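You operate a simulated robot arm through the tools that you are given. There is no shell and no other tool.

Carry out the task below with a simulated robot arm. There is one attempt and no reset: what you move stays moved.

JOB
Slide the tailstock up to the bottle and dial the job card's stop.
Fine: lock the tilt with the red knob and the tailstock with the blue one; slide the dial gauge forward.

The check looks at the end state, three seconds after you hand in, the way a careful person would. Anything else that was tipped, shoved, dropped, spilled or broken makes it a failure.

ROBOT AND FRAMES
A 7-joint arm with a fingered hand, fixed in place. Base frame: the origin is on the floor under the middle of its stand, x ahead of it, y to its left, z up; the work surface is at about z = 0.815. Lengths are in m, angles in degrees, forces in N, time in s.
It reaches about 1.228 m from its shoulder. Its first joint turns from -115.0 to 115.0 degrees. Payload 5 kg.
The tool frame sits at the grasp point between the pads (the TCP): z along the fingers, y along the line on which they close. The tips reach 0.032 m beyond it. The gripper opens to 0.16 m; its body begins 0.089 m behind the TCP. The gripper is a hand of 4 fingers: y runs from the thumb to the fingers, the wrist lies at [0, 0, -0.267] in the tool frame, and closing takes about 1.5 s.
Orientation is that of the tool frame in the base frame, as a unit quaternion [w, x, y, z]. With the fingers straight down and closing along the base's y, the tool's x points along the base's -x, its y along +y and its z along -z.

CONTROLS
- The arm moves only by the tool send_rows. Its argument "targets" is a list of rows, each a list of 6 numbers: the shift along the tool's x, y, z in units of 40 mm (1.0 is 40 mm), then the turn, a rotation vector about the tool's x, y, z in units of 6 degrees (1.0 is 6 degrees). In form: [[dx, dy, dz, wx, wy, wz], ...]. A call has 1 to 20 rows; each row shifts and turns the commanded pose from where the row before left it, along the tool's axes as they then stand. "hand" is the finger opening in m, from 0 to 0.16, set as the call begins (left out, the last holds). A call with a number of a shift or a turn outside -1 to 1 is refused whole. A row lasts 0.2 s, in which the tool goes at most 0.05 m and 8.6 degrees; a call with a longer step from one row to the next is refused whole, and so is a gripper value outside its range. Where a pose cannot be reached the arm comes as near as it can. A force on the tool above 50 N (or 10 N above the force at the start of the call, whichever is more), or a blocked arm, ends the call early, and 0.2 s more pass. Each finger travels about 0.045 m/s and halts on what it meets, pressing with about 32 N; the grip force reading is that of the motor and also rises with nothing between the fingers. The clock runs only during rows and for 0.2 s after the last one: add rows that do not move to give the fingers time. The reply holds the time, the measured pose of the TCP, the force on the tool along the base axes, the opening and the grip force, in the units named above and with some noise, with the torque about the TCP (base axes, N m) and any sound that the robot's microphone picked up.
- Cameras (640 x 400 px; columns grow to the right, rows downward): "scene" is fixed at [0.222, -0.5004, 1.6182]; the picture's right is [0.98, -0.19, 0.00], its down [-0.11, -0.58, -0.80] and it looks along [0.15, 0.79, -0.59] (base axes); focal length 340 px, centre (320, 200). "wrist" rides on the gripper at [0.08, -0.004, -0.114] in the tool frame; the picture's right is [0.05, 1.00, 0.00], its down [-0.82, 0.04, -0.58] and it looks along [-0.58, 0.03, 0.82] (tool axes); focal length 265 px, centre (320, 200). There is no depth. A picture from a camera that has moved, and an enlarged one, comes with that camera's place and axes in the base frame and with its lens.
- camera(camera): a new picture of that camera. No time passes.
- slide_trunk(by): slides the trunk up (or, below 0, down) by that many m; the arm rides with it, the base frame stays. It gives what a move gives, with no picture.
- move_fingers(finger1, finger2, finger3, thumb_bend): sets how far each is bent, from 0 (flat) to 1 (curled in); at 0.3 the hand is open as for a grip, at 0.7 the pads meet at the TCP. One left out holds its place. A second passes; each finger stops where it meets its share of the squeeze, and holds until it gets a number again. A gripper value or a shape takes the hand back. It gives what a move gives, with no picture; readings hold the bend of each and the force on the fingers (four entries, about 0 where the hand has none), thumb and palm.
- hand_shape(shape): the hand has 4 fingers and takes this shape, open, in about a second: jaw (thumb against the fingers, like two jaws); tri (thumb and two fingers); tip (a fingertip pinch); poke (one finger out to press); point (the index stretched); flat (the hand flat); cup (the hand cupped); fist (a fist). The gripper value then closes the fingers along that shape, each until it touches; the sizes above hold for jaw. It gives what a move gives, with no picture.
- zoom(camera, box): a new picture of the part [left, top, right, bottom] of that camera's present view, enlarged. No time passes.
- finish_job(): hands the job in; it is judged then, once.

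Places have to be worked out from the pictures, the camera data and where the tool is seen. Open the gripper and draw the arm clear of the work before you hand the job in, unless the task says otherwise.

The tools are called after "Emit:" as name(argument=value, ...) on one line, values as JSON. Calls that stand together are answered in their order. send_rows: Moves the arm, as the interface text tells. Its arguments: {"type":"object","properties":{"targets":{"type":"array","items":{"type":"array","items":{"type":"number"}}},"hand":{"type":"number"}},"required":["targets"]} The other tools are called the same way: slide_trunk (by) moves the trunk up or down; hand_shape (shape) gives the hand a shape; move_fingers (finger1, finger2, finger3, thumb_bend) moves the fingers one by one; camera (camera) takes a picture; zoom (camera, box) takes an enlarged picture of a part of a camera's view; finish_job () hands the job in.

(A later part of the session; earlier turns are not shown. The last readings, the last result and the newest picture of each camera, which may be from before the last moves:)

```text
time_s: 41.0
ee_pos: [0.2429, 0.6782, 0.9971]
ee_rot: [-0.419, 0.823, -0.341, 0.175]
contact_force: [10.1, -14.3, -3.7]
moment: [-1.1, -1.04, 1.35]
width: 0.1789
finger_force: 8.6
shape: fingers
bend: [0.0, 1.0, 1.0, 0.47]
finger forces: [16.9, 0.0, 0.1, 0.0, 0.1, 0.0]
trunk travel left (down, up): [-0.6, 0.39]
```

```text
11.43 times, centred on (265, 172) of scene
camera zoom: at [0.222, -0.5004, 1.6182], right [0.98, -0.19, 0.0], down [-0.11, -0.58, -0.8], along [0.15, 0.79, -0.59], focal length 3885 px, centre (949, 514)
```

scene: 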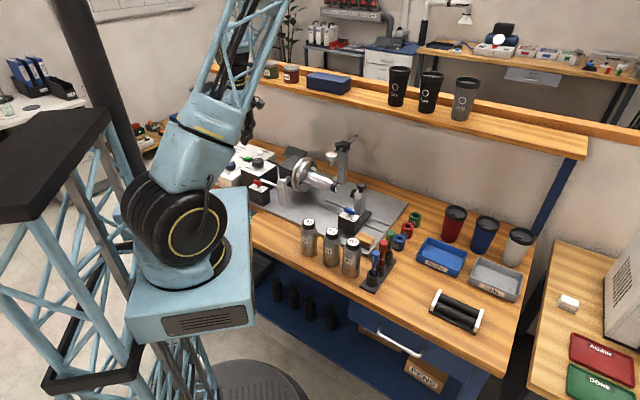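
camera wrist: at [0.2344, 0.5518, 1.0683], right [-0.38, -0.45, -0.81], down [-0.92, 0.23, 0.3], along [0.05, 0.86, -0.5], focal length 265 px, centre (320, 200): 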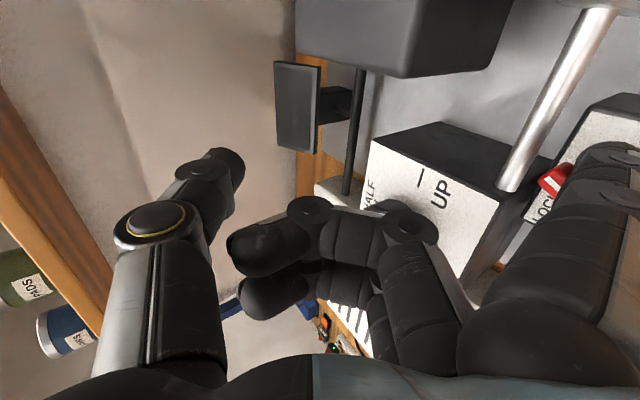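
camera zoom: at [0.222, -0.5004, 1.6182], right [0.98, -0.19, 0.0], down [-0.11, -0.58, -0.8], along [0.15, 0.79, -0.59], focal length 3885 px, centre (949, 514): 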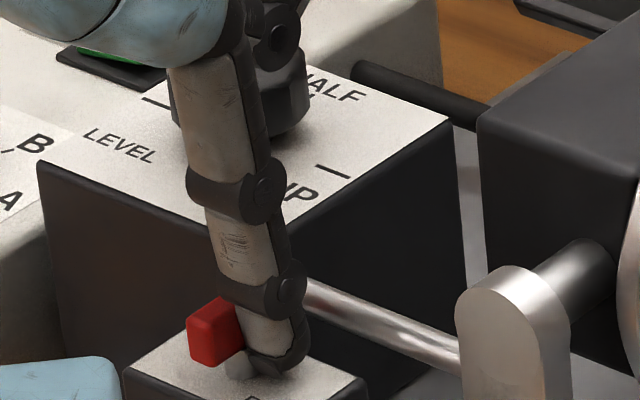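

Resistance jumped to about 17 N along U with the bar square to the box, so it has reached its stop at 90°, pointing to LOCK. I back the finger off to the side, lift, and verify.

Emit:
send_rows(targets=[[0.25, 0, 0, 0, 0, 0], [0, -0.4, -0.3, 0, 0, 0], [0, -0.6, -0.43, 0, 0, 0], [0, -0.6, -0.43, 0, 0, 0], [0, -0.6, -0.43, 0, 0, 0], [0, 0, 0, 0, 0, 0]])

Emit:
zoom(camera="wrist", box=[440, 40, 640, 220])

Emit:
zoom(camera="scene", box=[225, 130, 305, 200])

```text
time_s: 42.4
ee_pos: [0.2465, 0.6721, 1.1067]
ee_rot: [-0.419, 0.823, -0.341, 0.174]
contact_force: [-0.2, 0.1, -0.3]
moment: [-0.01, 0.01, -0.04]
width: 0.1744
finger_force: 0.0
shape: fingers
bend: [0.0, 1.0, 1.0, 0.47]
finger forces: [0.0, 0.1, 0.0, 0.0, 0.0, 0.0]
trunk travel left (down, up): [-0.6, 0.39]
```

```text
2.22 times, centred on (540, 130) of wrist
camera zoom: at [0.2407, 0.5524, 1.1772], right [-0.38, -0.45, -0.81], down [-0.92, 0.23, 0.31], along [0.05, 0.86, -0.5], focal length 590 px, centre (-169, 356)
```

zoom: 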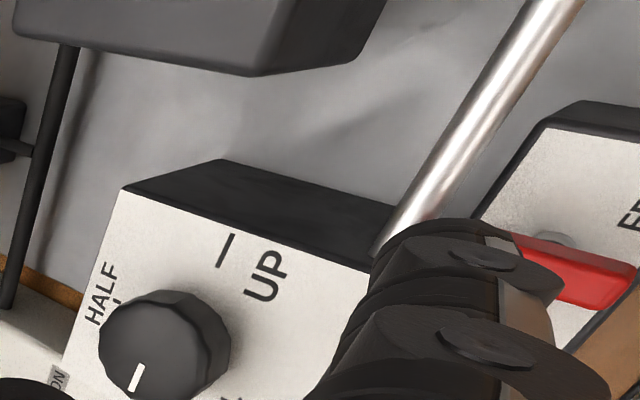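

```text
5.71 times, centred on (265, 165) of scene
camera zoom: at [0.222, -0.5004, 1.6182], right [0.98, -0.19, 0.0], down [-0.11, -0.58, -0.8], along [0.15, 0.79, -0.59], focal length 1942 px, centre (634, 400)
```

zoom: 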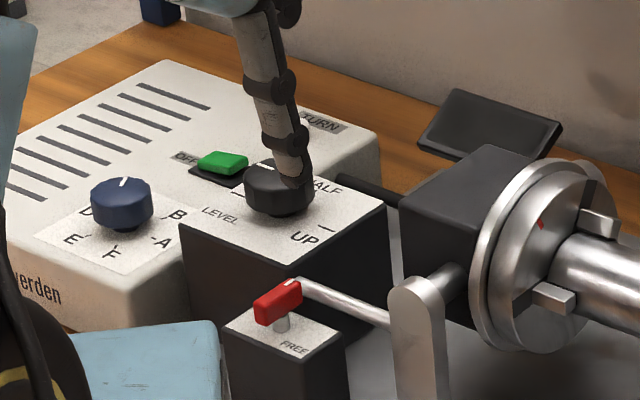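

The red handle now sits at 90° with its mark pointing back to LOCK, and the tilt knob is still at LEVEL. Next is the tailstock: I return the hand upright at a safe height and turn back to bench-aligned yaw.

Emit:
send_rows(targets=[[0, -0.24, -0.946, 0, 0, 0], [0, -0.24, -0.946, 0, 0, 0], [0, 0, 0, -1, 0, 0], [0, 0, 0, -1, 0, 0], [0, 0, 0, -1, 0, 0], [0, 0, 0, -1, 0, 0], [0, 0, 0, -1, 0, 0], [0, 0, 0, -1, 0, 0], [0, 0, 0, -1, 0, 0], [0, 0, 0, -1, 0, 0], [0, 0, 0, -1, 0, 0], [0, 0, 0, 0, 0, 0]])

Emit:
hand_shape(shape="jaw")

Emit:
send_rows(targets=[[0, 0, -0.3, 0, 0, 1], [0, 0, -0.3, 0, 0, 1], [0, 0, 0, 0, 0, 1], [0, 0, 0, 0, 0, 1], [0, 0, 0, 0, 0, 1], [0, 0, 0, 0, 0, 1], [0, 0, 0, 0, 0, 1], [0, 0, 0, 0, 0, 1], [0, 0, 0, 0, 0, 1], [0, 0, 0, 0, 0, 1], [0, 0, 0, 0, 0, 1], [0, 0, 0, 0, 0, 1], [0, 0, 0, 0, 0, 1], [0, 0, 0, 0, 0, 1], [0, 0, 0, 0, 0, 1], [0, 0, 0, 0, 0, 0]])

Emit:
camera(camera="wrist")

Emit:
zoom(camera="wrist", box=[340, 40, 500, 140])

```text
time_s: 45.0
ee_pos: [0.2115, 0.6371, 1.1658]
ee_rot: [0.0, 0.924, -0.383, -0.001]
contact_force: [-0.6, 0.4, 0.1]
moment: [0.02, 0.0, -0.02]
width: 0.1742
finger_force: 0.1
shape: fingers
bend: [0.0, 1.0, 1.0, 0.47]
finger forces: [0.0, 0.1, 0.1, 0.0, 0.0, 0.0]
trunk travel left (down, up): [-0.6, 0.39]
```

```text
time_s: 45.9
ee_pos: [0.212, 0.6375, 1.1669]
ee_rot: [0.001, 0.924, -0.383, 0.0]
contact_force: [0.1, 0.6, 0.0]
moment: [-0.01, 0.02, 0.03]
width: 0.16
finger_force: 0.1
shape: jaw
bend: [0.3, 0.3, 0.3, 0.3]
finger forces: [0.0, 0.1, 0.1, 0.0, 0.1, 0.0]
trunk travel left (down, up): [-0.6, 0.39]
```

```text
time_s: 49.3
ee_pos: [0.2132, 0.6386, 1.1897]
ee_rot: [0.0, -0.382, 0.924, 0.0]
contact_force: [0.5, 0.2, -0.6]
moment: [0.02, -0.06, 0.02]
width: 0.1601
finger_force: 0.1
shape: jaw
bend: [0.3, 0.3, 0.3, 0.3]
finger forces: [0.1, 0.0, 0.0, 0.0, 0.0, 0.0]
trunk travel left (down, up): [-0.6, 0.39]
```

```text
taken
camera wrist: at [0.1594, 0.5781, 1.3034], right [-0.74, 0.67, 0.0], down [0.55, 0.61, 0.58], along [0.39, 0.43, -0.82], focal length 265 px, centre (320, 200)
```

wrist: 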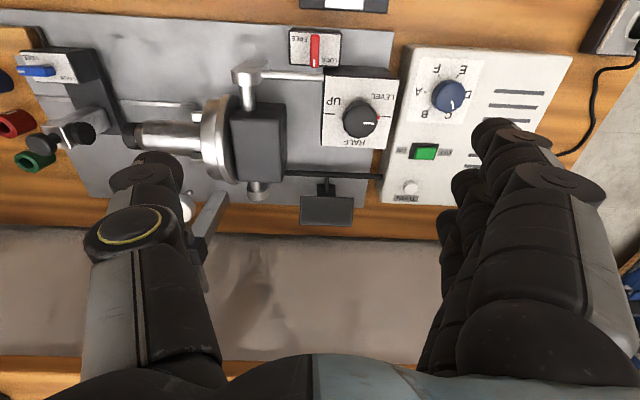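

```text
4.00 times, centred on (420, 90) of wrist
camera zoom: at [0.1594, 0.5781, 1.3034], right [-0.74, 0.67, 0.0], down [0.55, 0.61, 0.58], along [0.39, 0.43, -0.82], focal length 1062 px, centre (-80, 640)
```

zoom: 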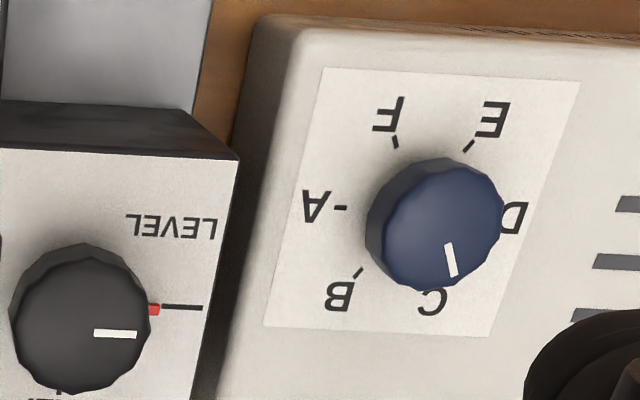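

C is confirmed, with the white mark aligned with the F–C axis. I check the red handle, then move over to the right-hand side of the tailstock.

Emit:
zoom(camera="wrist", box=[270, 20, 350, 80])

Emit:
send_rows(targets=[[-0.068, -0.893, 0.05, 0, 0, 0], [-0.068, -0.893, 0.05, 0, 0, 0], [-0.068, -0.893, 0.05, 0, 0, 0], [-0.068, -0.893, 0.05, 0, 0, 0], [-0.068, -0.893, 0.05, 0, 0, 0], [-0.068, -0.893, 0.05, 0, 0, 0], [-0.068, -0.893, 0.05, 0, 0, 0], [-0.068, -0.893, 0.05, 0, 0, 0], [-0.068, -0.893, 0.05, 0, 0, 0], [-0.068, -0.893, 0.05, 0, 0, 0], [-0.068, -0.893, 0.05, 0, 0, 0], [-0.068, -0.893, 0.05, 0, 0, 0], [-0.068, -0.893, 0.05, 0, 0, 0], [-0.068, -0.893, 0.05, 0, 0, 0], [0, 0, 0, 0, 0, 0]])

Emit:
camera(camera="wrist")

Emit:
zoom(camera="scene", box=[310, 150, 422, 220])

```text
6.67 times, centred on (310, 50) of wrist
camera zoom: at [0.1594, 0.5781, 1.3034], right [-0.74, 0.67, 0.0], down [0.55, 0.61, 0.58], along [0.39, 0.43, -0.82], focal length 1769 px, centre (387, 1200)
```

zoom: 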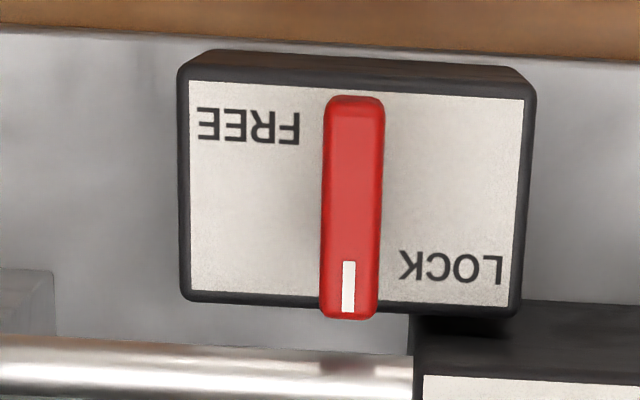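

```text
time_s: 52.5
ee_pos: [0.5922, 0.3111, 1.1626]
ee_rot: [0.0, -0.383, 0.924, 0.0]
contact_force: [0.5, 0.1, 0.2]
moment: [0.0, -0.02, -0.01]
width: 0.16
finger_force: 0.1
shape: jaw
bend: [0.3, 0.3, 0.3, 0.3]
finger forces: [0.1, 0.0, 0.0, 0.0, 0.0, 0.1]
trunk travel left (down, up): [-0.6, 0.39]
```

```text
taken
camera wrist: at [0.5393, 0.2504, 1.276], right [-0.74, 0.67, 0.0], down [0.55, 0.61, 0.58], along [0.39, 0.43, -0.82], focal length 265 px, centre (320, 200)
```

wrist: 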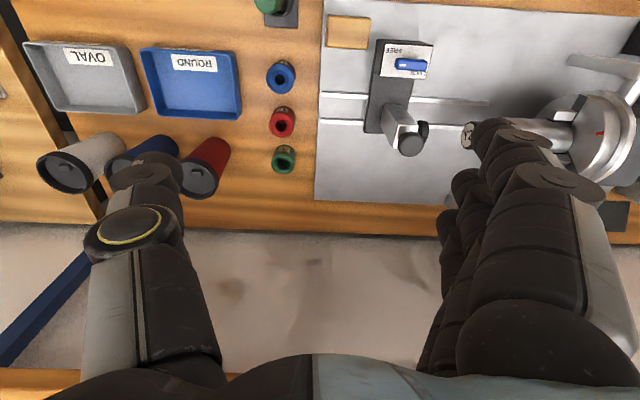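

```text
5.71 times, centred on (366, 185) of scene
camera zoom: at [0.222, -0.5004, 1.6182], right [0.98, -0.19, 0.0], down [-0.11, -0.58, -0.8], along [0.15, 0.79, -0.59], focal length 1942 px, centre (57, 286)
```

zoom: 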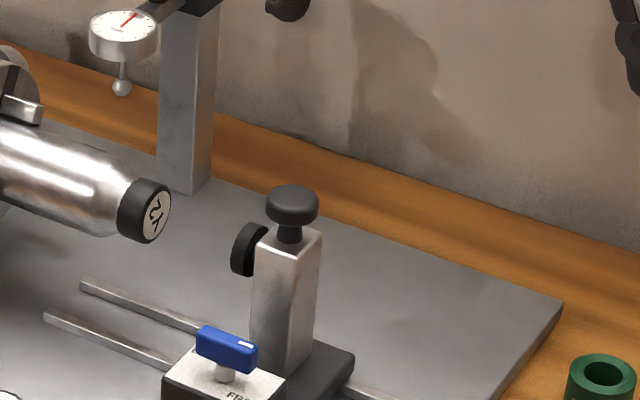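

Red handle confirmed square at LOCK. I zoom on the tailstock from here to measure it.

Emit:
zoom(camera="wrist", box=[340, 20, 500, 170])

```text
2.67 times, centred on (420, 95) of wrist
camera zoom: at [0.5393, 0.2504, 1.276], right [-0.74, 0.67, 0.0], down [0.55, 0.61, 0.58], along [0.39, 0.43, -0.82], focal length 708 px, centre (53, 480)
```

zoom: 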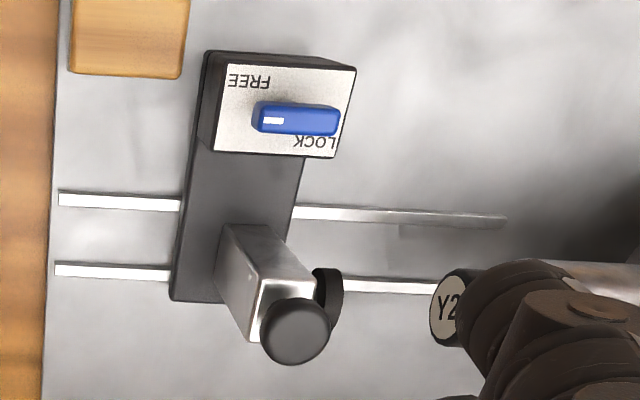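

Measured: post's right face U≈0.104, pad face U≈0.055, cap face U≈0.00, axis P≈0.682, so roughly 53 mm to travel. I place the open hand so the backs of the fingers sit to the right of the post, and descend.

Emit:
send_rows(targets=[[-0.554, -0.475, 0, 0, 0, 0], [-0.554, -0.475, 0, 0, 0, 0], [0, 0, 0.8, 0, 0, 0], [0, 0, 0.8, 0, 0, 0], [0, 0, 0.8, 0, 0, 0], [0, 0, 0.8, 0, 0, 0], [0, 0, 0.8, 0, 0, 0], [0, 0, 0, 0, 0, 0]])

Emit:
camera(camera="wrist")

Emit:
zoom(camera="scene", box=[300, 90, 476, 220])

```text
time_s: 54.3
ee_pos: [0.6494, 0.313, 1.0069]
ee_rot: [-0.001, -0.382, 0.924, 0.0]
contact_force: [0.0, 0.1, -0.1]
moment: [0.01, 0.02, -0.01]
width: 0.1599
finger_force: 0.0
shape: jaw
bend: [0.3, 0.3, 0.3, 0.3]
finger forces: [0.0, 0.1, 0.0, 0.0, 0.1, 0.0]
trunk travel left (down, up): [-0.6, 0.39]
```

```text
taken
camera wrist: at [0.597, 0.2535, 1.1209], right [-0.74, 0.67, 0.0], down [0.55, 0.61, 0.58], along [0.39, 0.43, -0.82], focal length 265 px, centre (320, 200)
```

wrist: 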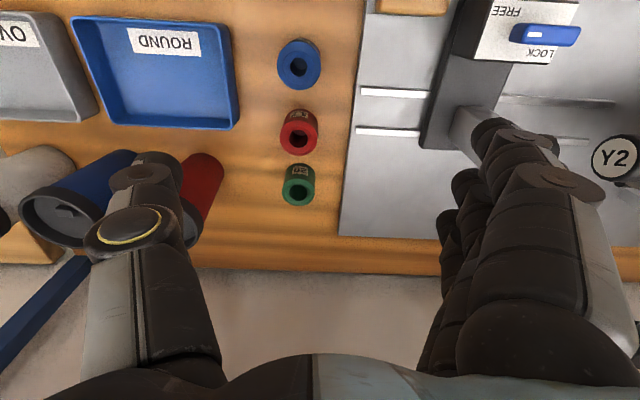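

```text
3.08 times, centred on (388, 155) of scene
camera zoom: at [0.222, -0.5004, 1.6182], right [0.98, -0.19, 0.0], down [-0.11, -0.58, -0.8], along [0.15, 0.79, -0.59], focal length 1046 px, centre (111, 338)
```

zoom: 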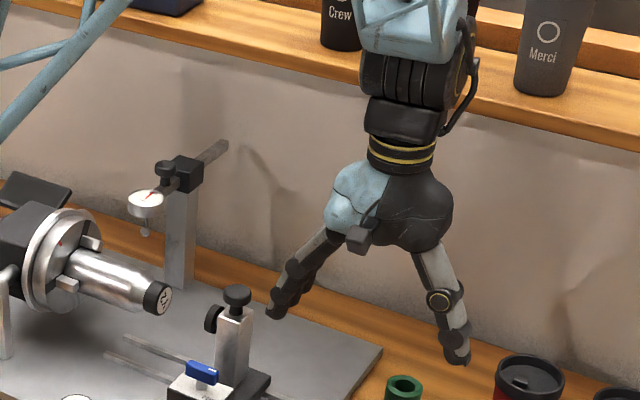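

The fingers are aligned to the right of the post with about 30 mm to spare. I descend 90 mm so the tips reach z≈0.885.

Emit:
send_rows(targets=[[0, 0, 0.75, 0, 0, 0], [0, 0, 0.75, 0, 0, 0], [0, 0, 0.75, 0, 0, 0], [0, 0, 0, 0, 0, 0]])

Emit:
camera(camera="wrist")

Emit:
zoom(camera="scene", box=[320, 140, 432, 220])

```text
time_s: 55.3
ee_pos: [0.6505, 0.3177, 0.9123]
ee_rot: [0.0, -0.383, 0.924, 0.0]
contact_force: [0.3, 0.5, 0.8]
moment: [0.01, 0.04, 0.01]
width: 0.1599
finger_force: 0.0
shape: jaw
bend: [0.3, 0.3, 0.3, 0.3]
finger forces: [0.0, 0.0, 0.0, 0.0, 0.1, 0.1]
trunk travel left (down, up): [-0.6, 0.39]
```

```text
taken
camera wrist: at [0.5967, 0.2565, 1.0267], right [-0.74, 0.67, 0.0], down [0.55, 0.61, 0.58], along [0.39, 0.43, -0.82], focal length 265 px, centre (320, 200)
```

wrist: 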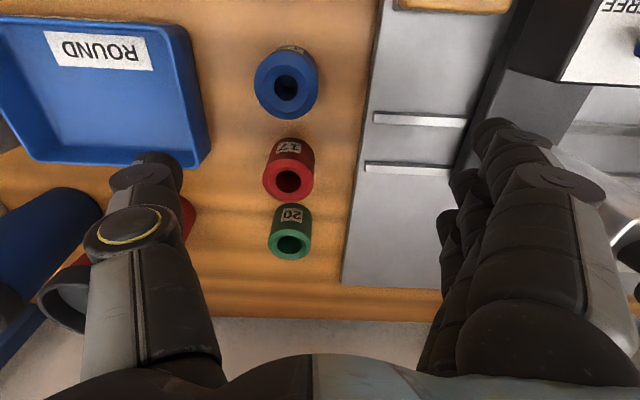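

```text
5.00 times, centred on (376, 180) of scene
camera zoom: at [0.222, -0.5004, 1.6182], right [0.98, -0.19, 0.0], down [-0.11, -0.58, -0.8], along [0.15, 0.79, -0.59], focal length 1700 px, centre (40, 300)
```

zoom: 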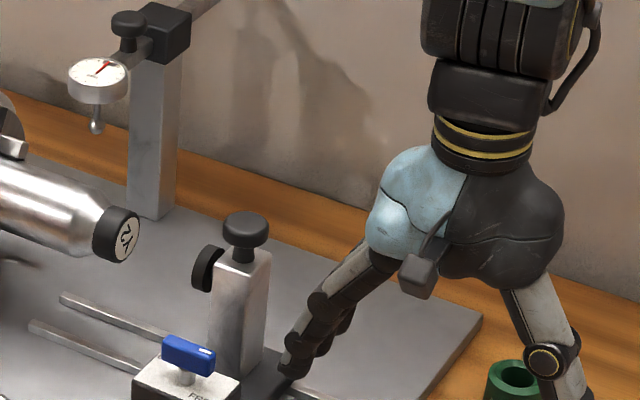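

The fingers lean out with their tips beside the post base. I advance slowly in −U to make contact and start sliding.

Emit:
send_rows(targets=[[0, 0.25, 0, 0, 0, 0], [0, 0.25, 0, 0, 0, 0], [0, 0.25, 0, 0, 0, 0], [0, 0.25, 0, 0, 0, 0], [0, 0, 0, 0, 0, 0]])

Emit:
zoom(camera="scene", box=[320, 140, 432, 220])

```text
time_s: 56.5
ee_pos: [0.6226, 0.3439, 0.9102]
ee_rot: [0.0, -0.384, 0.923, 0.0]
contact_force: [0.4, 0.6, 0.5]
moment: [0.04, -0.01, -0.02]
width: 0.1604
finger_force: 0.0
shape: jaw
bend: [0.3, 0.3, 0.3, 0.3]
finger forces: [0.1, 0.1, 0.0, 0.1, 0.0, 0.1]
trunk travel left (down, up): [-0.6, 0.39]
```

```text
5.00 times, centred on (376, 180) of scene
camera zoom: at [0.222, -0.5004, 1.6182], right [0.98, -0.19, 0.0], down [-0.11, -0.58, -0.8], along [0.15, 0.79, -0.59], focal length 1700 px, centre (40, 300)
```

zoom: 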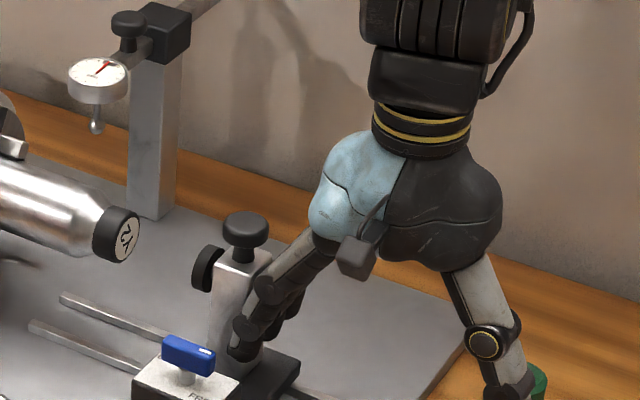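

No contact yet. I advance another 20 mm in small steps.

Emit:
send_rows(targets=[[0, 0.17, 0, 0, 0, 0], [0, 0.17, 0, 0, 0, 0], [0, 0.17, 0, 0, 0, 0], [0, 0, 0, 0, 0, 0]])

Emit:
zoom(camera="scene", box=[320, 140, 432, 220])

Emit:
camera(camera="wrist")

```text
time_s: 57.5
ee_pos: [0.609, 0.3586, 0.9111]
ee_rot: [0.0, -0.383, 0.924, 0.001]
contact_force: [2.6, -5.4, -1.2]
moment: [-0.13, -0.07, 0.15]
width: 0.1598
finger_force: 0.0
shape: jaw
bend: [0.3, 0.32, 0.32, 0.3]
finger forces: [0.0, 2.7, 2.6, 0.1, 0.0, 0.1]
trunk travel left (down, up): [-0.6, 0.39]
```

```text
5.00 times, centred on (376, 180) of scene
camera zoom: at [0.222, -0.5004, 1.6182], right [0.98, -0.19, 0.0], down [-0.11, -0.58, -0.8], along [0.15, 0.79, -0.59], focal length 1700 px, centre (40, 300)
```

zoom: 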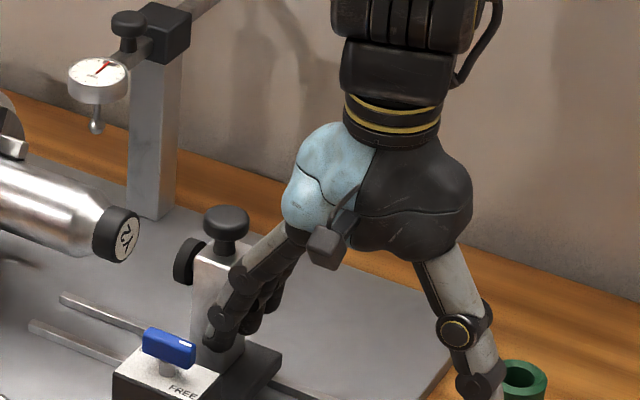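

```text
taken
camera wrist: at [0.5551, 0.2977, 1.0246], right [-0.74, 0.67, 0.0], down [0.55, 0.61, 0.58], along [0.39, 0.43, -0.82], focal length 265 px, centre (320, 200)
```

wrist: 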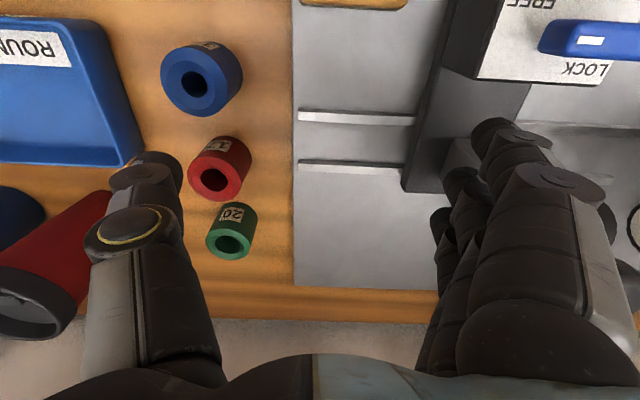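

Contact is made and the tailstock is sliding with about 6 N. I keep pushing 28 mm in small steps.

Emit:
send_rows(targets=[[0, 0.175, 0, 0, 0, 0], [0, 0.175, 0, 0, 0, 0], [0, 0.175, 0, 0, 0, 0], [0, 0.175, 0, 0, 0, 0], [0, 0, 0, 0, 0, 0]])

Emit:
zoom(camera="scene", box=[310, 145, 390, 205])

```text
time_s: 58.7
ee_pos: [0.5882, 0.3784, 0.9113]
ee_rot: [0.0, -0.382, 0.924, 0.0]
contact_force: [9.3, 1.8, -0.5]
moment: [0.01, -0.27, -0.8]
width: 0.1596
finger_force: 0.1
shape: jaw
bend: [0.3, 0.33, 0.32, 0.3]
finger forces: [0.0, 2.8, 7.1, 0.0, 0.1, 0.0]
trunk travel left (down, up): [-0.6, 0.39]
```

```text
6.67 times, centred on (350, 175) of scene
camera zoom: at [0.222, -0.5004, 1.6182], right [0.98, -0.19, 0.0], down [-0.11, -0.58, -0.8], along [0.15, 0.79, -0.59], focal length 2266 px, centre (120, 367)
```

zoom: 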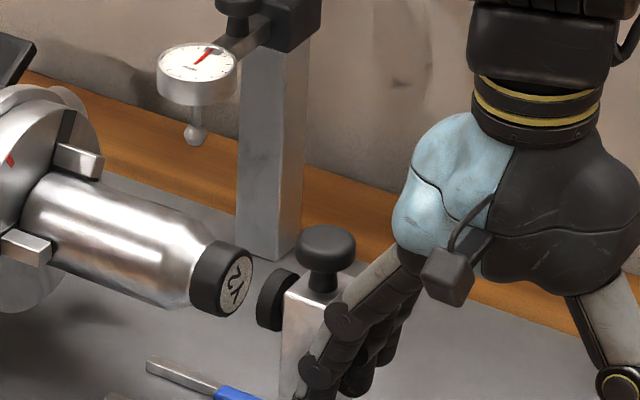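

About 20 mm of gap remains. I push 12 mm more, then approach in millimetre steps.

Emit:
send_rows(targets=[[0, 0.15, 0, 0, 0, 0], [0, 0.15, 0, 0, 0, 0], [0, 0, 0, 0, 0, 0]])

Emit:
zoom(camera="scene", box=[325, 165, 373, 201])

```text
time_s: 59.5
ee_pos: [0.5802, 0.3845, 0.9107]
ee_rot: [-0.001, -0.383, 0.924, 0.0]
contact_force: [15.8, 9.2, -1.2]
moment: [0.16, -0.46, -1.69]
width: 0.1597
finger_force: 0.0
shape: jaw
bend: [0.3, 0.33, 0.32, 0.3]
finger forces: [0.1, 3.1, 16.9, 0.0, 0.0, 0.1]
trunk travel left (down, up): [-0.6, 0.39]
```

```text
11.11 times, centred on (349, 183) of scene
camera zoom: at [0.222, -0.5004, 1.6182], right [0.98, -0.19, 0.0], down [-0.11, -0.58, -0.8], along [0.15, 0.79, -0.59], focal length 3777 px, centre (-2, 389)
```

zoom: 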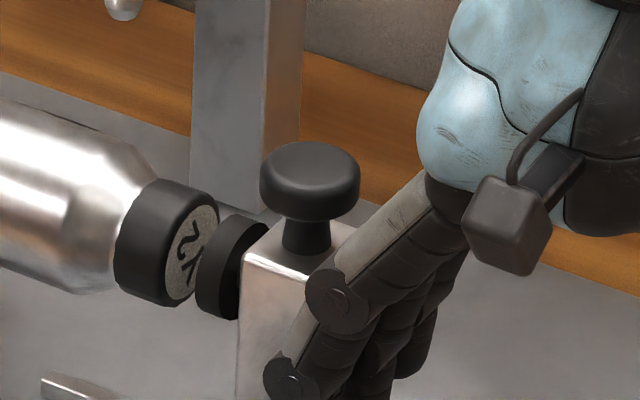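

The tailstock is about 12 mm short, but finger 3 is now rubbing the post's back corner (17 N sideways). I ease back slightly, shift the hand 6 mm in +P so only the middle finger pushes, and continue gently.

Emit:
send_rows(targets=[[0, -0.1, 0, 0, 0, 0], [-0.15, 0, 0, 0, 0, 0], [0, 0.1, 0, 0, 0, 0], [0, 0, 0, 0, 0, 0]])

Emit:
zoom(camera="wrist", box=[420, 60, 640, 260])

```text
time_s: 60.5
ee_pos: [0.5825, 0.3884, 0.9127]
ee_rot: [-0.001, -0.382, 0.924, -0.001]
contact_force: [1.5, -2.7, -0.6]
moment: [-0.1, -0.03, 0.11]
width: 0.1597
finger_force: 0.1
shape: jaw
bend: [0.3, 0.33, 0.3, 0.3]
finger forces: [0.0, 3.7, 0.1, 0.0, 0.0, 0.0]
trunk travel left (down, up): [-0.6, 0.39]
```

```text
2.00 times, centred on (530, 160) of wrist
camera zoom: at [0.5308, 0.329, 1.0267], right [-0.74, 0.67, 0.0], down [0.55, 0.61, 0.58], along [0.39, 0.43, -0.82], focal length 531 px, centre (-100, 280)
```

zoom: 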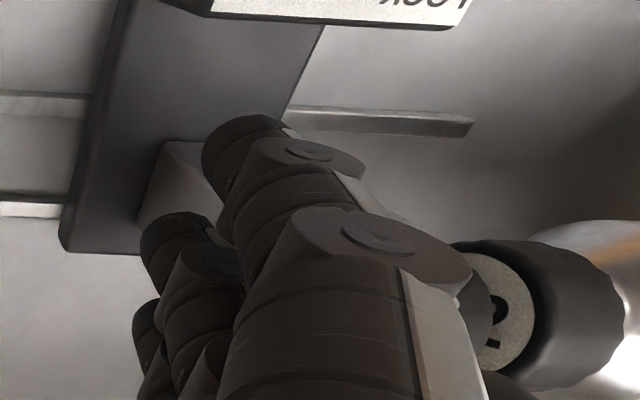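

Now only the middle finger pushes, at about 3 N. I approach the cap in 2 mm steps.

Emit:
send_rows(targets=[[0, 0.06, 0, 0, 0, 0], [0, 0.06, 0, 0, 0, 0], [0, 0.06, 0, 0, 0, 0], [0, 0.05, 0, 0, 0, 0], [0, 0, 0, 0, 0, 0]])

Emit:
zoom(camera="scene", box=[325, 165, 373, 201])

```text
time_s: 61.7
ee_pos: [0.5777, 0.396, 0.9122]
ee_rot: [0.0, -0.382, 0.924, 0.0]
contact_force: [4.2, -2.7, 0.8]
moment: [-0.07, -0.07, -0.01]
width: 0.1595
finger_force: 0.0
shape: jaw
bend: [0.3, 0.34, 0.3, 0.3]
finger forces: [0.0, 5.5, 0.0, 0.0, 0.1, 0.1]
trunk travel left (down, up): [-0.6, 0.39]
```

```text
11.11 times, centred on (349, 183) of scene
camera zoom: at [0.222, -0.5004, 1.6182], right [0.98, -0.19, 0.0], down [-0.11, -0.58, -0.8], along [0.15, 0.79, -0.59], focal length 3777 px, centre (-2, 389)
```

zoom: 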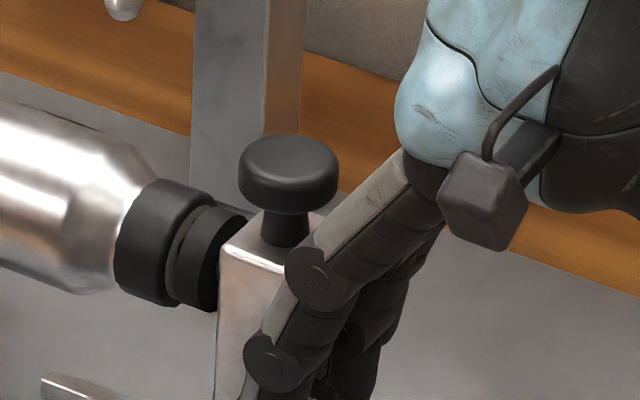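

Roughly 3 mm of gap remains. I take final small pushes, watching for the force rise.

Emit:
send_rows(targets=[[0, 0.04, 0, 0, 0, 0], [0, 0.04, 0, 0, 0, 0], [0, 0, 0, 0, 0, 0]])

Emit:
zoom(camera="scene", box=[325, 165, 373, 201])

```text
time_s: 62.5
ee_pos: [0.5756, 0.3988, 0.9111]
ee_rot: [0.0, -0.382, 0.924, 0.0]
contact_force: [3.7, -3.7, 2.0]
moment: [0.01, 0.04, 0.01]
width: 0.1598
finger_force: 0.0
shape: jaw
bend: [0.3, 0.34, 0.3, 0.3]
finger forces: [0.1, 5.2, 0.0, 0.0, 0.0, 0.0]
trunk travel left (down, up): [-0.6, 0.39]
```

```text
11.11 times, centred on (349, 183) of scene
camera zoom: at [0.222, -0.5004, 1.6182], right [0.98, -0.19, 0.0], down [-0.11, -0.58, -0.8], along [0.15, 0.79, -0.59], focal length 3777 px, centre (-2, 389)
```

zoom: 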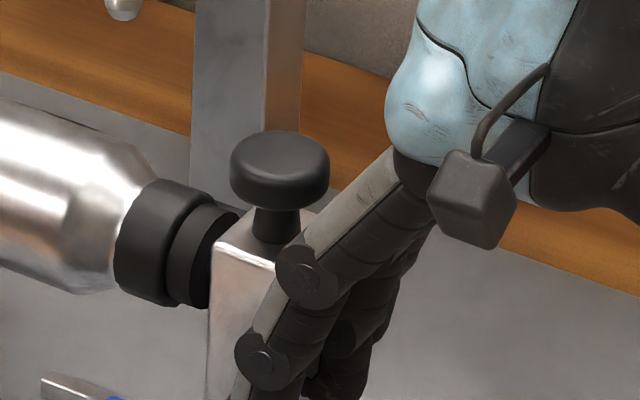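

Emit:
send_rows(targets=[[0, 0.03, 0, 0, 0, 0], [0, 0.03, 0, 0, 0, 0], [0, 0, 0, 0, 0, 0]])

Emit:
zoom(camera="scene", box=[335, 172, 365, 195])

```text
time_s: 63.3
ee_pos: [0.5731, 0.4005, 0.9119]
ee_rot: [-0.001, -0.382, 0.924, 0.0]
contact_force: [5.0, -2.5, -1.2]
moment: [-0.13, -0.17, -0.13]
width: 0.1596
finger_force: 0.1
shape: jaw
bend: [0.3, 0.35, 0.3, 0.3]
finger forces: [0.0, 5.2, 0.1, 0.1, 0.0, 0.0]
trunk travel left (down, up): [-0.6, 0.39]
```

```text
16.00 times, centred on (350, 184) of scene
camera zoom: at [0.222, -0.5004, 1.6182], right [0.98, -0.19, 0.0], down [-0.11, -0.58, -0.8], along [0.15, 0.79, -0.59], focal length 5438 px, centre (-160, 464)
```

zoom: 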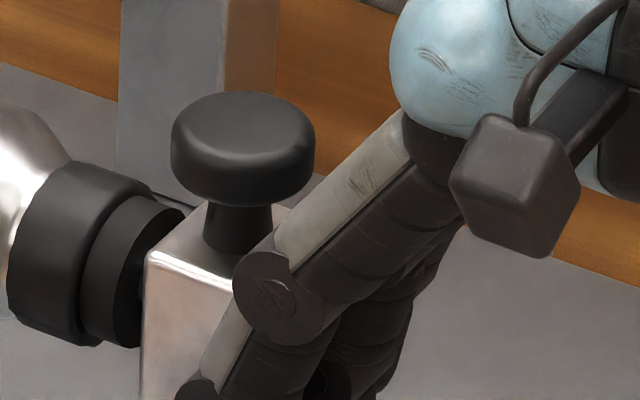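

Emit:
send_rows(targets=[[0, 0.04, 0, 0, 0, 0], [0, 0.04, 0, 0, 0, 0], [0, 0, 0, 0, 0, 0]])

Emit:
zoom(camera="scene", box=[335, 172, 365, 195])

```text
time_s: 64.1
ee_pos: [0.5716, 0.4021, 0.9125]
ee_rot: [0.0, -0.383, 0.924, 0.0]
contact_force: [10.8, -5.4, 3.1]
moment: [0.17, 0.12, -0.29]
width: 0.1597
finger_force: 0.0
shape: jaw
bend: [0.3, 0.35, 0.3, 0.3]
finger forces: [0.0, 10.4, 0.6, 0.0, 0.0, 0.0]
trunk travel left (down, up): [-0.6, 0.39]
```

```text
16.00 times, centred on (350, 184) of scene
camera zoom: at [0.222, -0.5004, 1.6182], right [0.98, -0.19, 0.0], down [-0.11, -0.58, -0.8], along [0.15, 0.79, -0.59], focal length 5438 px, centre (-160, 464)
```

zoom: 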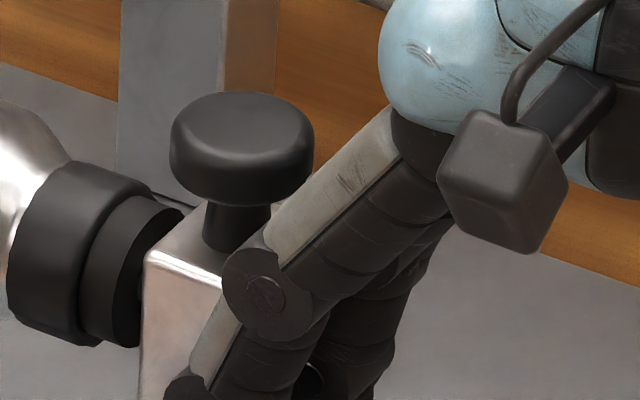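

The force doubled with no further movement, so the pad is seated against the cap. I back off and lift clear, then inspect.

Emit:
send_rows(targets=[[0, -0.3, 0, 0, 0, 0], [0, -0.7, 0, 0, 0, 0], [0, -0.7, 0, 0, 0, 0], [0, 0, -0.8, 0, 0, 0], [0, 0, -0.9, 0, 0, 0], [0, 0, -0.9, 0, 0, 0], [0, 0, -0.9, 0, 0, 0], [0, 0, -0.9, 0, 0, 0], [0, 0, -0.9, 0, 0, 0], [0, 0, 0, 0, 0, 0]])

Emit:
camera(camera="wrist")

Emit:
zoom(camera="scene", box=[315, 160, 379, 200])

Emit:
camera(camera="scene")

```text
time_s: 66.3
ee_pos: [0.6206, 0.3543, 1.1244]
ee_rot: [0.0, -0.383, 0.924, 0.0]
contact_force: [-0.5, 0.6, -0.4]
moment: [0.0, 0.01, -0.02]
width: 0.1601
finger_force: 0.0
shape: jaw
bend: [0.3, 0.3, 0.3, 0.3]
finger forces: [0.0, 0.0, 0.0, 0.0, 0.0, 0.0]
trunk travel left (down, up): [-0.6, 0.39]
```

```text
taken
camera wrist: at [0.5679, 0.2937, 1.239], right [-0.74, 0.67, 0.0], down [0.55, 0.61, 0.58], along [0.39, 0.43, -0.82], focal length 265 px, centre (320, 200)
```

wrist: 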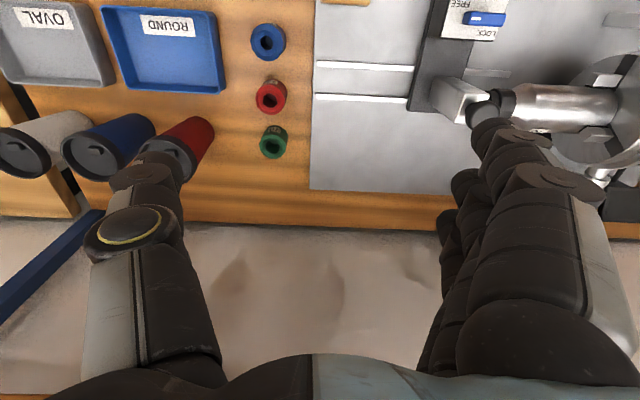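

```text
10.00 times, centred on (347, 180) of scene
camera zoom: at [0.222, -0.5004, 1.6182], right [0.98, -0.19, 0.0], down [-0.11, -0.58, -0.8], along [0.15, 0.79, -0.59], focal length 3399 px, centre (50, 400)
```

zoom: 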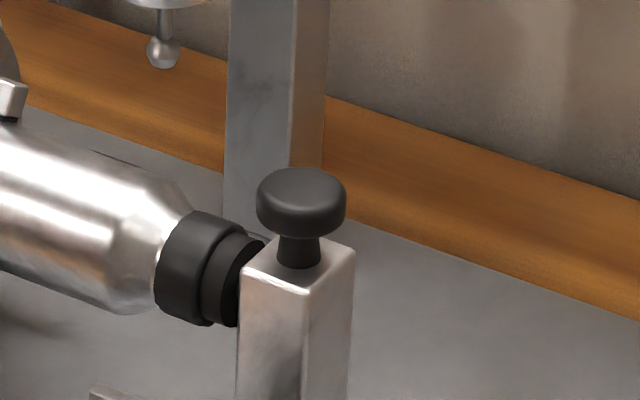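

```text
taken
```

scene: 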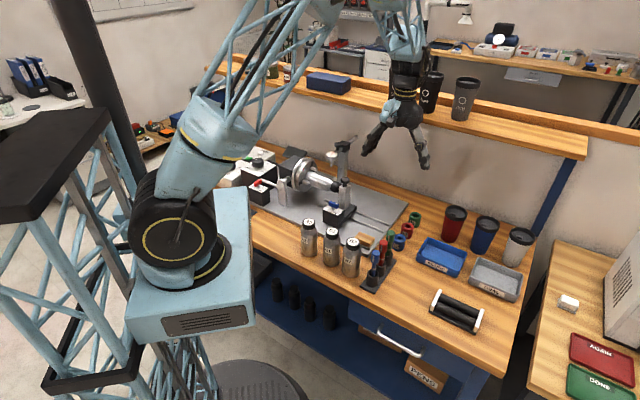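

The pad is flush on the cap. For the blue lock I'll use finger 3 as the peg, so the rest of the hand stays to the right of the post. I turn to yaw 135°, tilt 54°, and set the fingers.

Emit:
send_rows(targets=[[0, 0, -0.4, 0, 0, -1], [0, 0, -0.4, 0, 0, -1], [0, 0, 0, 0, 0, -1], [0, 0, 0, 0, 0, -1], [0, 0, 0, 0, 0, -1], [0, 0, 0, 0, 0, -1], [0, 0, 0, 0, 0, -1], [0, 0, 0, 0, 0, -1], [0, 0, 0, 0, 0, -1], [0, 0, 0, 0, 0, -1], [0, 0, 0, 0, 0, -1], [0, 0, 0, 0, 0, -1], [0, 0, 0, 0, 0, -1], [0, 0, 0, 0, 0, -1], [0, 0, 0, 0, 0, -1], [0, 0, 0, 0, 0, 0]])

Emit:
move_fingers(finger1=1, finger2=1, finger3=0, thumb_bend=0.47)

Emit:
send_rows(targets=[[0, 0, 0, 1, 0, 0], [0, 0, 0, 1, 0, 0], [0, 0, 0, 1, 0, 0], [0, 0, 0, 1, 0, 0], [0, 0, 0, 1, 0, 0], [0, 0, 0, 1, 0, 0], [0, 0, 0, 1, 0, 0], [0, 0, 0, 1, 0, 0], [0, 0, 0, 1, 0, 0], [0, 0, 0, 0, 0, 0]])

Emit:
camera(camera="wrist")

Emit:
camera(camera="scene")

```text
time_s: 69.7
ee_pos: [0.6215, 0.3565, 1.1564]
ee_rot: [0.0, 0.924, -0.382, 0.0]
contact_force: [0.2, 0.0, 0.4]
moment: [0.01, 0.03, 0.01]
width: 0.1599
finger_force: 0.1
shape: jaw
bend: [0.3, 0.3, 0.3, 0.3]
finger forces: [0.1, 0.0, 0.0, 0.1, 0.1, 0.0]
trunk travel left (down, up): [-0.6, 0.39]
```

```text
time_s: 70.7
ee_pos: [0.6197, 0.3557, 1.155]
ee_rot: [0.0, 0.924, -0.382, 0.0]
contact_force: [-0.5, 0.3, -0.5]
moment: [0.02, -0.02, 0.01]
width: 0.0643
finger_force: 0.1
shape: fingers
bend: [1.0, 1.0, 0.0, 0.47]
finger forces: [0.0, 0.1, 0.0, 0.1, 0.0, 0.0]
trunk travel left (down, up): [-0.6, 0.39]
```

```text
time_s: 72.9
ee_pos: [0.6196, 0.3565, 1.1562]
ee_rot: [-0.419, 0.822, -0.342, 0.175]
contact_force: [-3.8, 8.1, -0.4]
moment: [-0.48, -0.3, -0.74]
width: 0.0645
finger_force: 0.0
shape: fingers
bend: [1.0, 1.0, 0.0, 0.47]
finger forces: [0.1, 0.0, 0.1, 0.0, 0.0, 0.1]
trunk travel left (down, up): [-0.6, 0.39]
```

```text
taken
camera wrist: at [0.614, 0.2348, 1.2265], right [-0.38, -0.45, -0.81], down [-0.92, 0.23, 0.3], along [0.05, 0.86, -0.5], focal length 265 px, centre (320, 200)
```

wrist: 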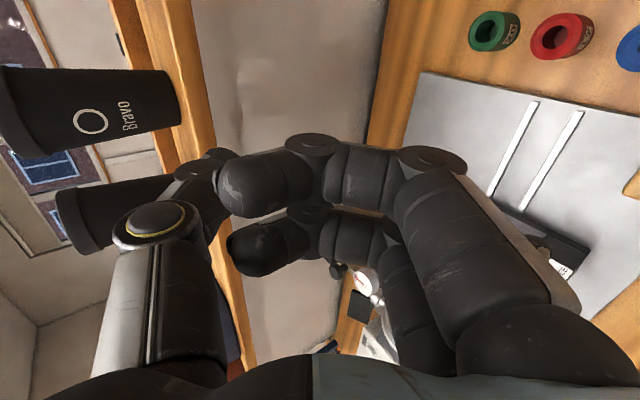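

```text
taken
```

scene: 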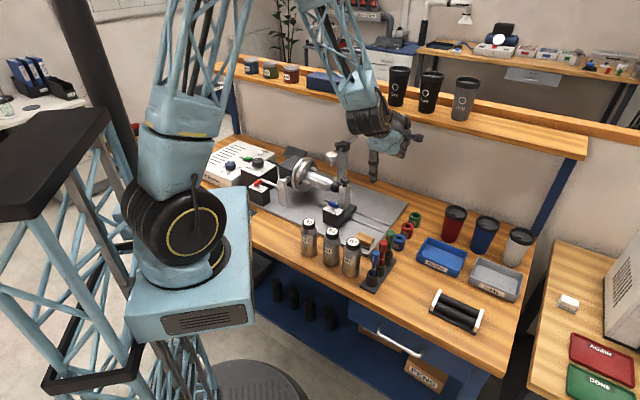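

There's an unexpected ~9 N force on the tool with no finger load. I look closely before moving on.

Emit:
zoom(camera="scene", box=[290, 40, 450, 200])

Emit:
send_rows(targets=[[0, 0, 0, 0, 0, 0]])

```text
2.50 times, centred on (370, 120) of scene
camera zoom: at [0.222, -0.5004, 1.6182], right [0.98, -0.19, 0.0], down [-0.11, -0.58, -0.8], along [0.15, 0.79, -0.59], focal length 850 px, centre (195, 400)
```

zoom: 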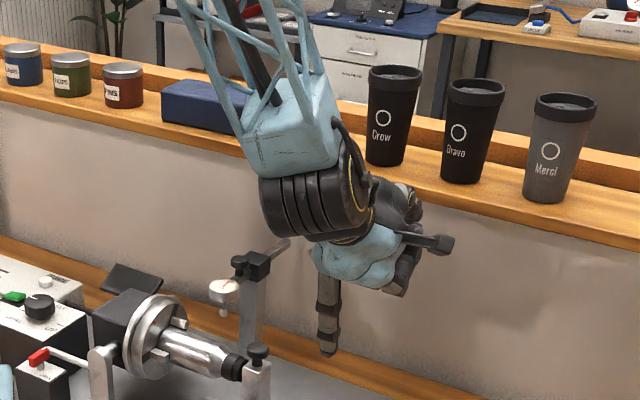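

```text
time_s: 73.3
ee_pos: [0.6191, 0.3568, 1.1564]
ee_rot: [-0.42, 0.823, -0.34, 0.174]
contact_force: [-0.3, 0.8, -0.2]
moment: [-0.07, -0.03, -0.07]
width: 0.0642
finger_force: 0.1
shape: fingers
bend: [1.0, 1.0, 0.0, 0.47]
finger forces: [0.0, 0.1, 0.0, 0.0, 0.1, 0.0]
trunk travel left (down, up): [-0.6, 0.39]
```

The force was only transient, and the shelf cups are unmoved. Finger 3's tip matches the predicted position. I zoom on the blue handle to fix its location after the slide.

Emit:
zoom(camera="scene", box=[315, 185, 379, 225])

Emit:
zoom(camera="wrist", box=[480, 180, 640, 300])

```text
10.00 times, centred on (347, 205) of scene
camera zoom: at [0.222, -0.5004, 1.6182], right [0.98, -0.19, 0.0], down [-0.11, -0.58, -0.8], along [0.15, 0.79, -0.59], focal length 3399 px, centre (50, 150)
```

zoom: 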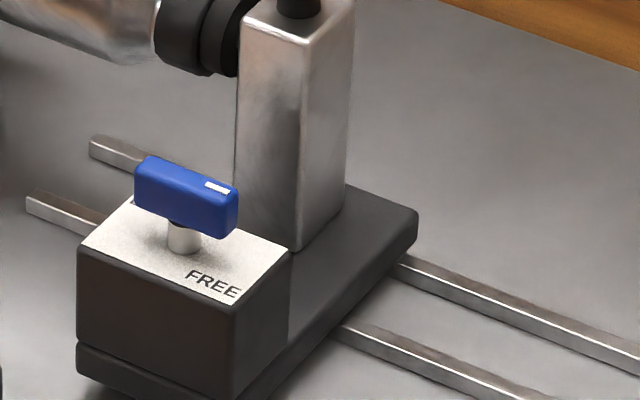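

```text
3.33 times, centred on (560, 240) of wrist
camera zoom: at [0.6133, 0.2362, 1.2263], right [-0.38, -0.45, -0.81], down [-0.92, 0.23, 0.3], along [0.05, 0.86, -0.5], focal length 885 px, centre (-480, 67)
```

zoom: 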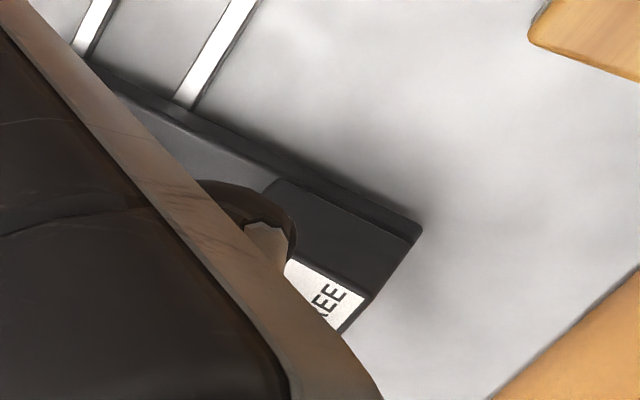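

The blue pivot resolves to about (U 0.025, P 0.6065). I bring finger 3's tip above and in front of its marked right end.

Emit:
send_rows(targets=[[-0.568, 0.536, 0.164, 0, 0, 0], [-0.568, 0.536, 0.164, 0, 0, 0], [-0.568, 0.536, 0.164, 0, 0, 0], [-0.568, 0.536, 0.164, 0, 0, 0], [-0.568, 0.536, 0.164, 0, 0, 0], [0, 0, 0, 0, 0, 0]])

Emit:
camera(camera="wrist")

Emit:
zoom(camera="scene", box=[305, 150, 401, 220])

```text
time_s: 74.7
ee_pos: [0.5149, 0.4088, 1.0485]
ee_rot: [-0.42, 0.823, -0.34, 0.174]
contact_force: [-0.2, 0.5, 0.6]
moment: [-0.01, 0.0, 0.01]
width: 0.0643
finger_force: 0.1
shape: fingers
bend: [1.0, 1.0, 0.0, 0.47]
finger forces: [0.0, 0.1, 0.1, 0.1, 0.1, 0.0]
trunk travel left (down, up): [-0.6, 0.39]
```

```text
taken
camera wrist: at [0.5095, 0.2885, 1.1195], right [-0.38, -0.45, -0.81], down [-0.92, 0.23, 0.3], along [0.05, 0.86, -0.5], focal length 265 px, centre (320, 200)
```

wrist: 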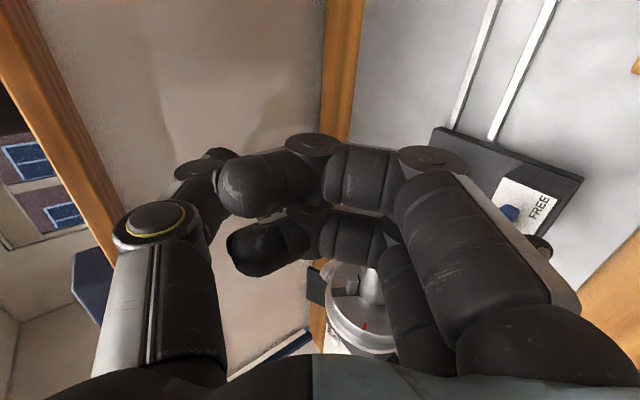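

```text
5.71 times, centred on (353, 185) of scene
camera zoom: at [0.222, -0.5004, 1.6182], right [0.98, -0.19, 0.0], down [-0.11, -0.58, -0.8], along [0.15, 0.79, -0.59], focal length 1942 px, centre (131, 286)
```

zoom: 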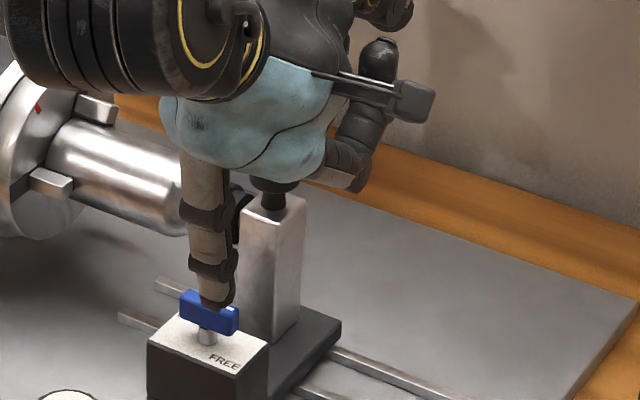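

The tip is where computed, just in front of the blue bar's marked end. I descend 50 mm to bar height.

Emit:
send_rows(targets=[[-0.025, 0.505, 0.3675, 0, 0, 0], [-0.025, 0.505, 0.3675, 0, 0, 0], [0, 0, 0, 0, 0, 0]])

Emit:
zoom(camera="scene", box=[310, 165, 374, 215])

Emit:
zoom(camera="wrist", box=[440, 120, 640, 300])

```text
time_s: 75.5
ee_pos: [0.5124, 0.4104, 0.9986]
ee_rot: [-0.419, 0.823, -0.341, 0.174]
contact_force: [-1.1, -1.3, -0.2]
moment: [-0.05, -0.01, 0.01]
width: 0.0643
finger_force: 0.1
shape: fingers
bend: [1.0, 1.0, 0.0, 0.47]
finger forces: [0.0, 0.0, 0.0, 0.0, 0.0, 0.0]
trunk travel left (down, up): [-0.6, 0.39]
```

```text
8.00 times, centred on (342, 190) of scene
camera zoom: at [0.222, -0.5004, 1.6182], right [0.98, -0.19, 0.0], down [-0.11, -0.58, -0.8], along [0.15, 0.79, -0.59], focal length 2719 px, centre (144, 280)
```

zoom: 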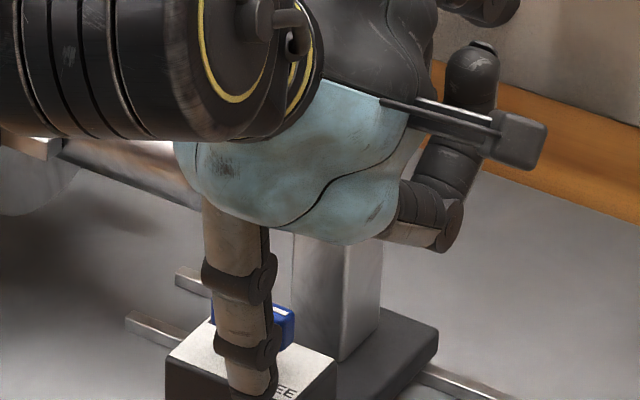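

```text
2.22 times, centred on (540, 210) of wrist
camera zoom: at [0.5066, 0.2901, 1.0695], right [-0.38, -0.45, -0.81], down [-0.92, 0.23, 0.31], along [0.05, 0.86, -0.5], focal length 590 px, centre (-169, 178)
```

zoom: 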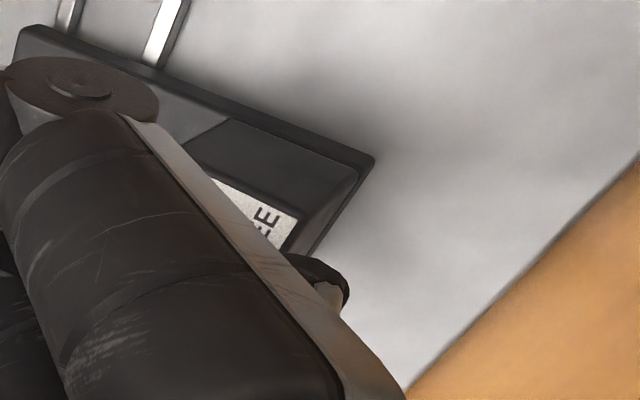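

The finger stands in front of the bar's marked end. I push back gently, about 15 mm.

Emit:
send_rows(targets=[[0.0, -0.075, 0.1, 0, 0, 0], [0.02, -0.075, 0.1, 0, 0, 0], [0.04, -0.07, 0.095, 0, 0, 0], [0, 0, 0, 0, 0, 0]])

Emit:
zoom(camera="scene", box=[320, 175, 370, 215])

```text
time_s: 76.5
ee_pos: [0.5235, 0.4197, 0.9986]
ee_rot: [-0.42, 0.823, -0.341, 0.174]
contact_force: [-0.3, -0.2, 0.3]
moment: [-0.02, 0.08, 0.01]
width: 0.0645
finger_force: 0.3
shape: fingers
bend: [1.0, 1.0, 0.0, 0.47]
finger forces: [0.0, 0.0, 0.5, 0.0, 0.0, 0.0]
trunk travel left (down, up): [-0.6, 0.39]
```

```text
10.00 times, centred on (345, 195) of scene
camera zoom: at [0.222, -0.5004, 1.6182], right [0.98, -0.19, 0.0], down [-0.11, -0.58, -0.8], along [0.15, 0.79, -0.59], focal length 3399 px, centre (70, 250)
```

zoom: 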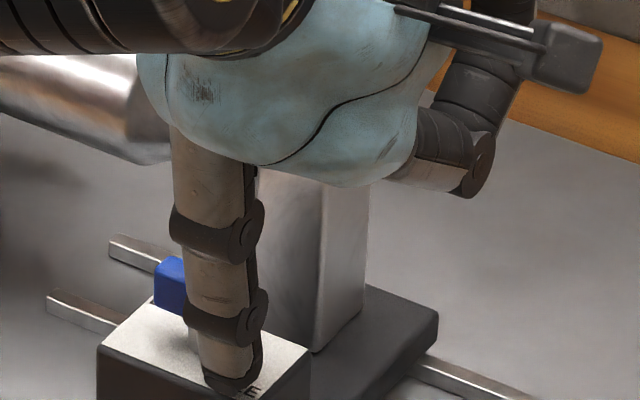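

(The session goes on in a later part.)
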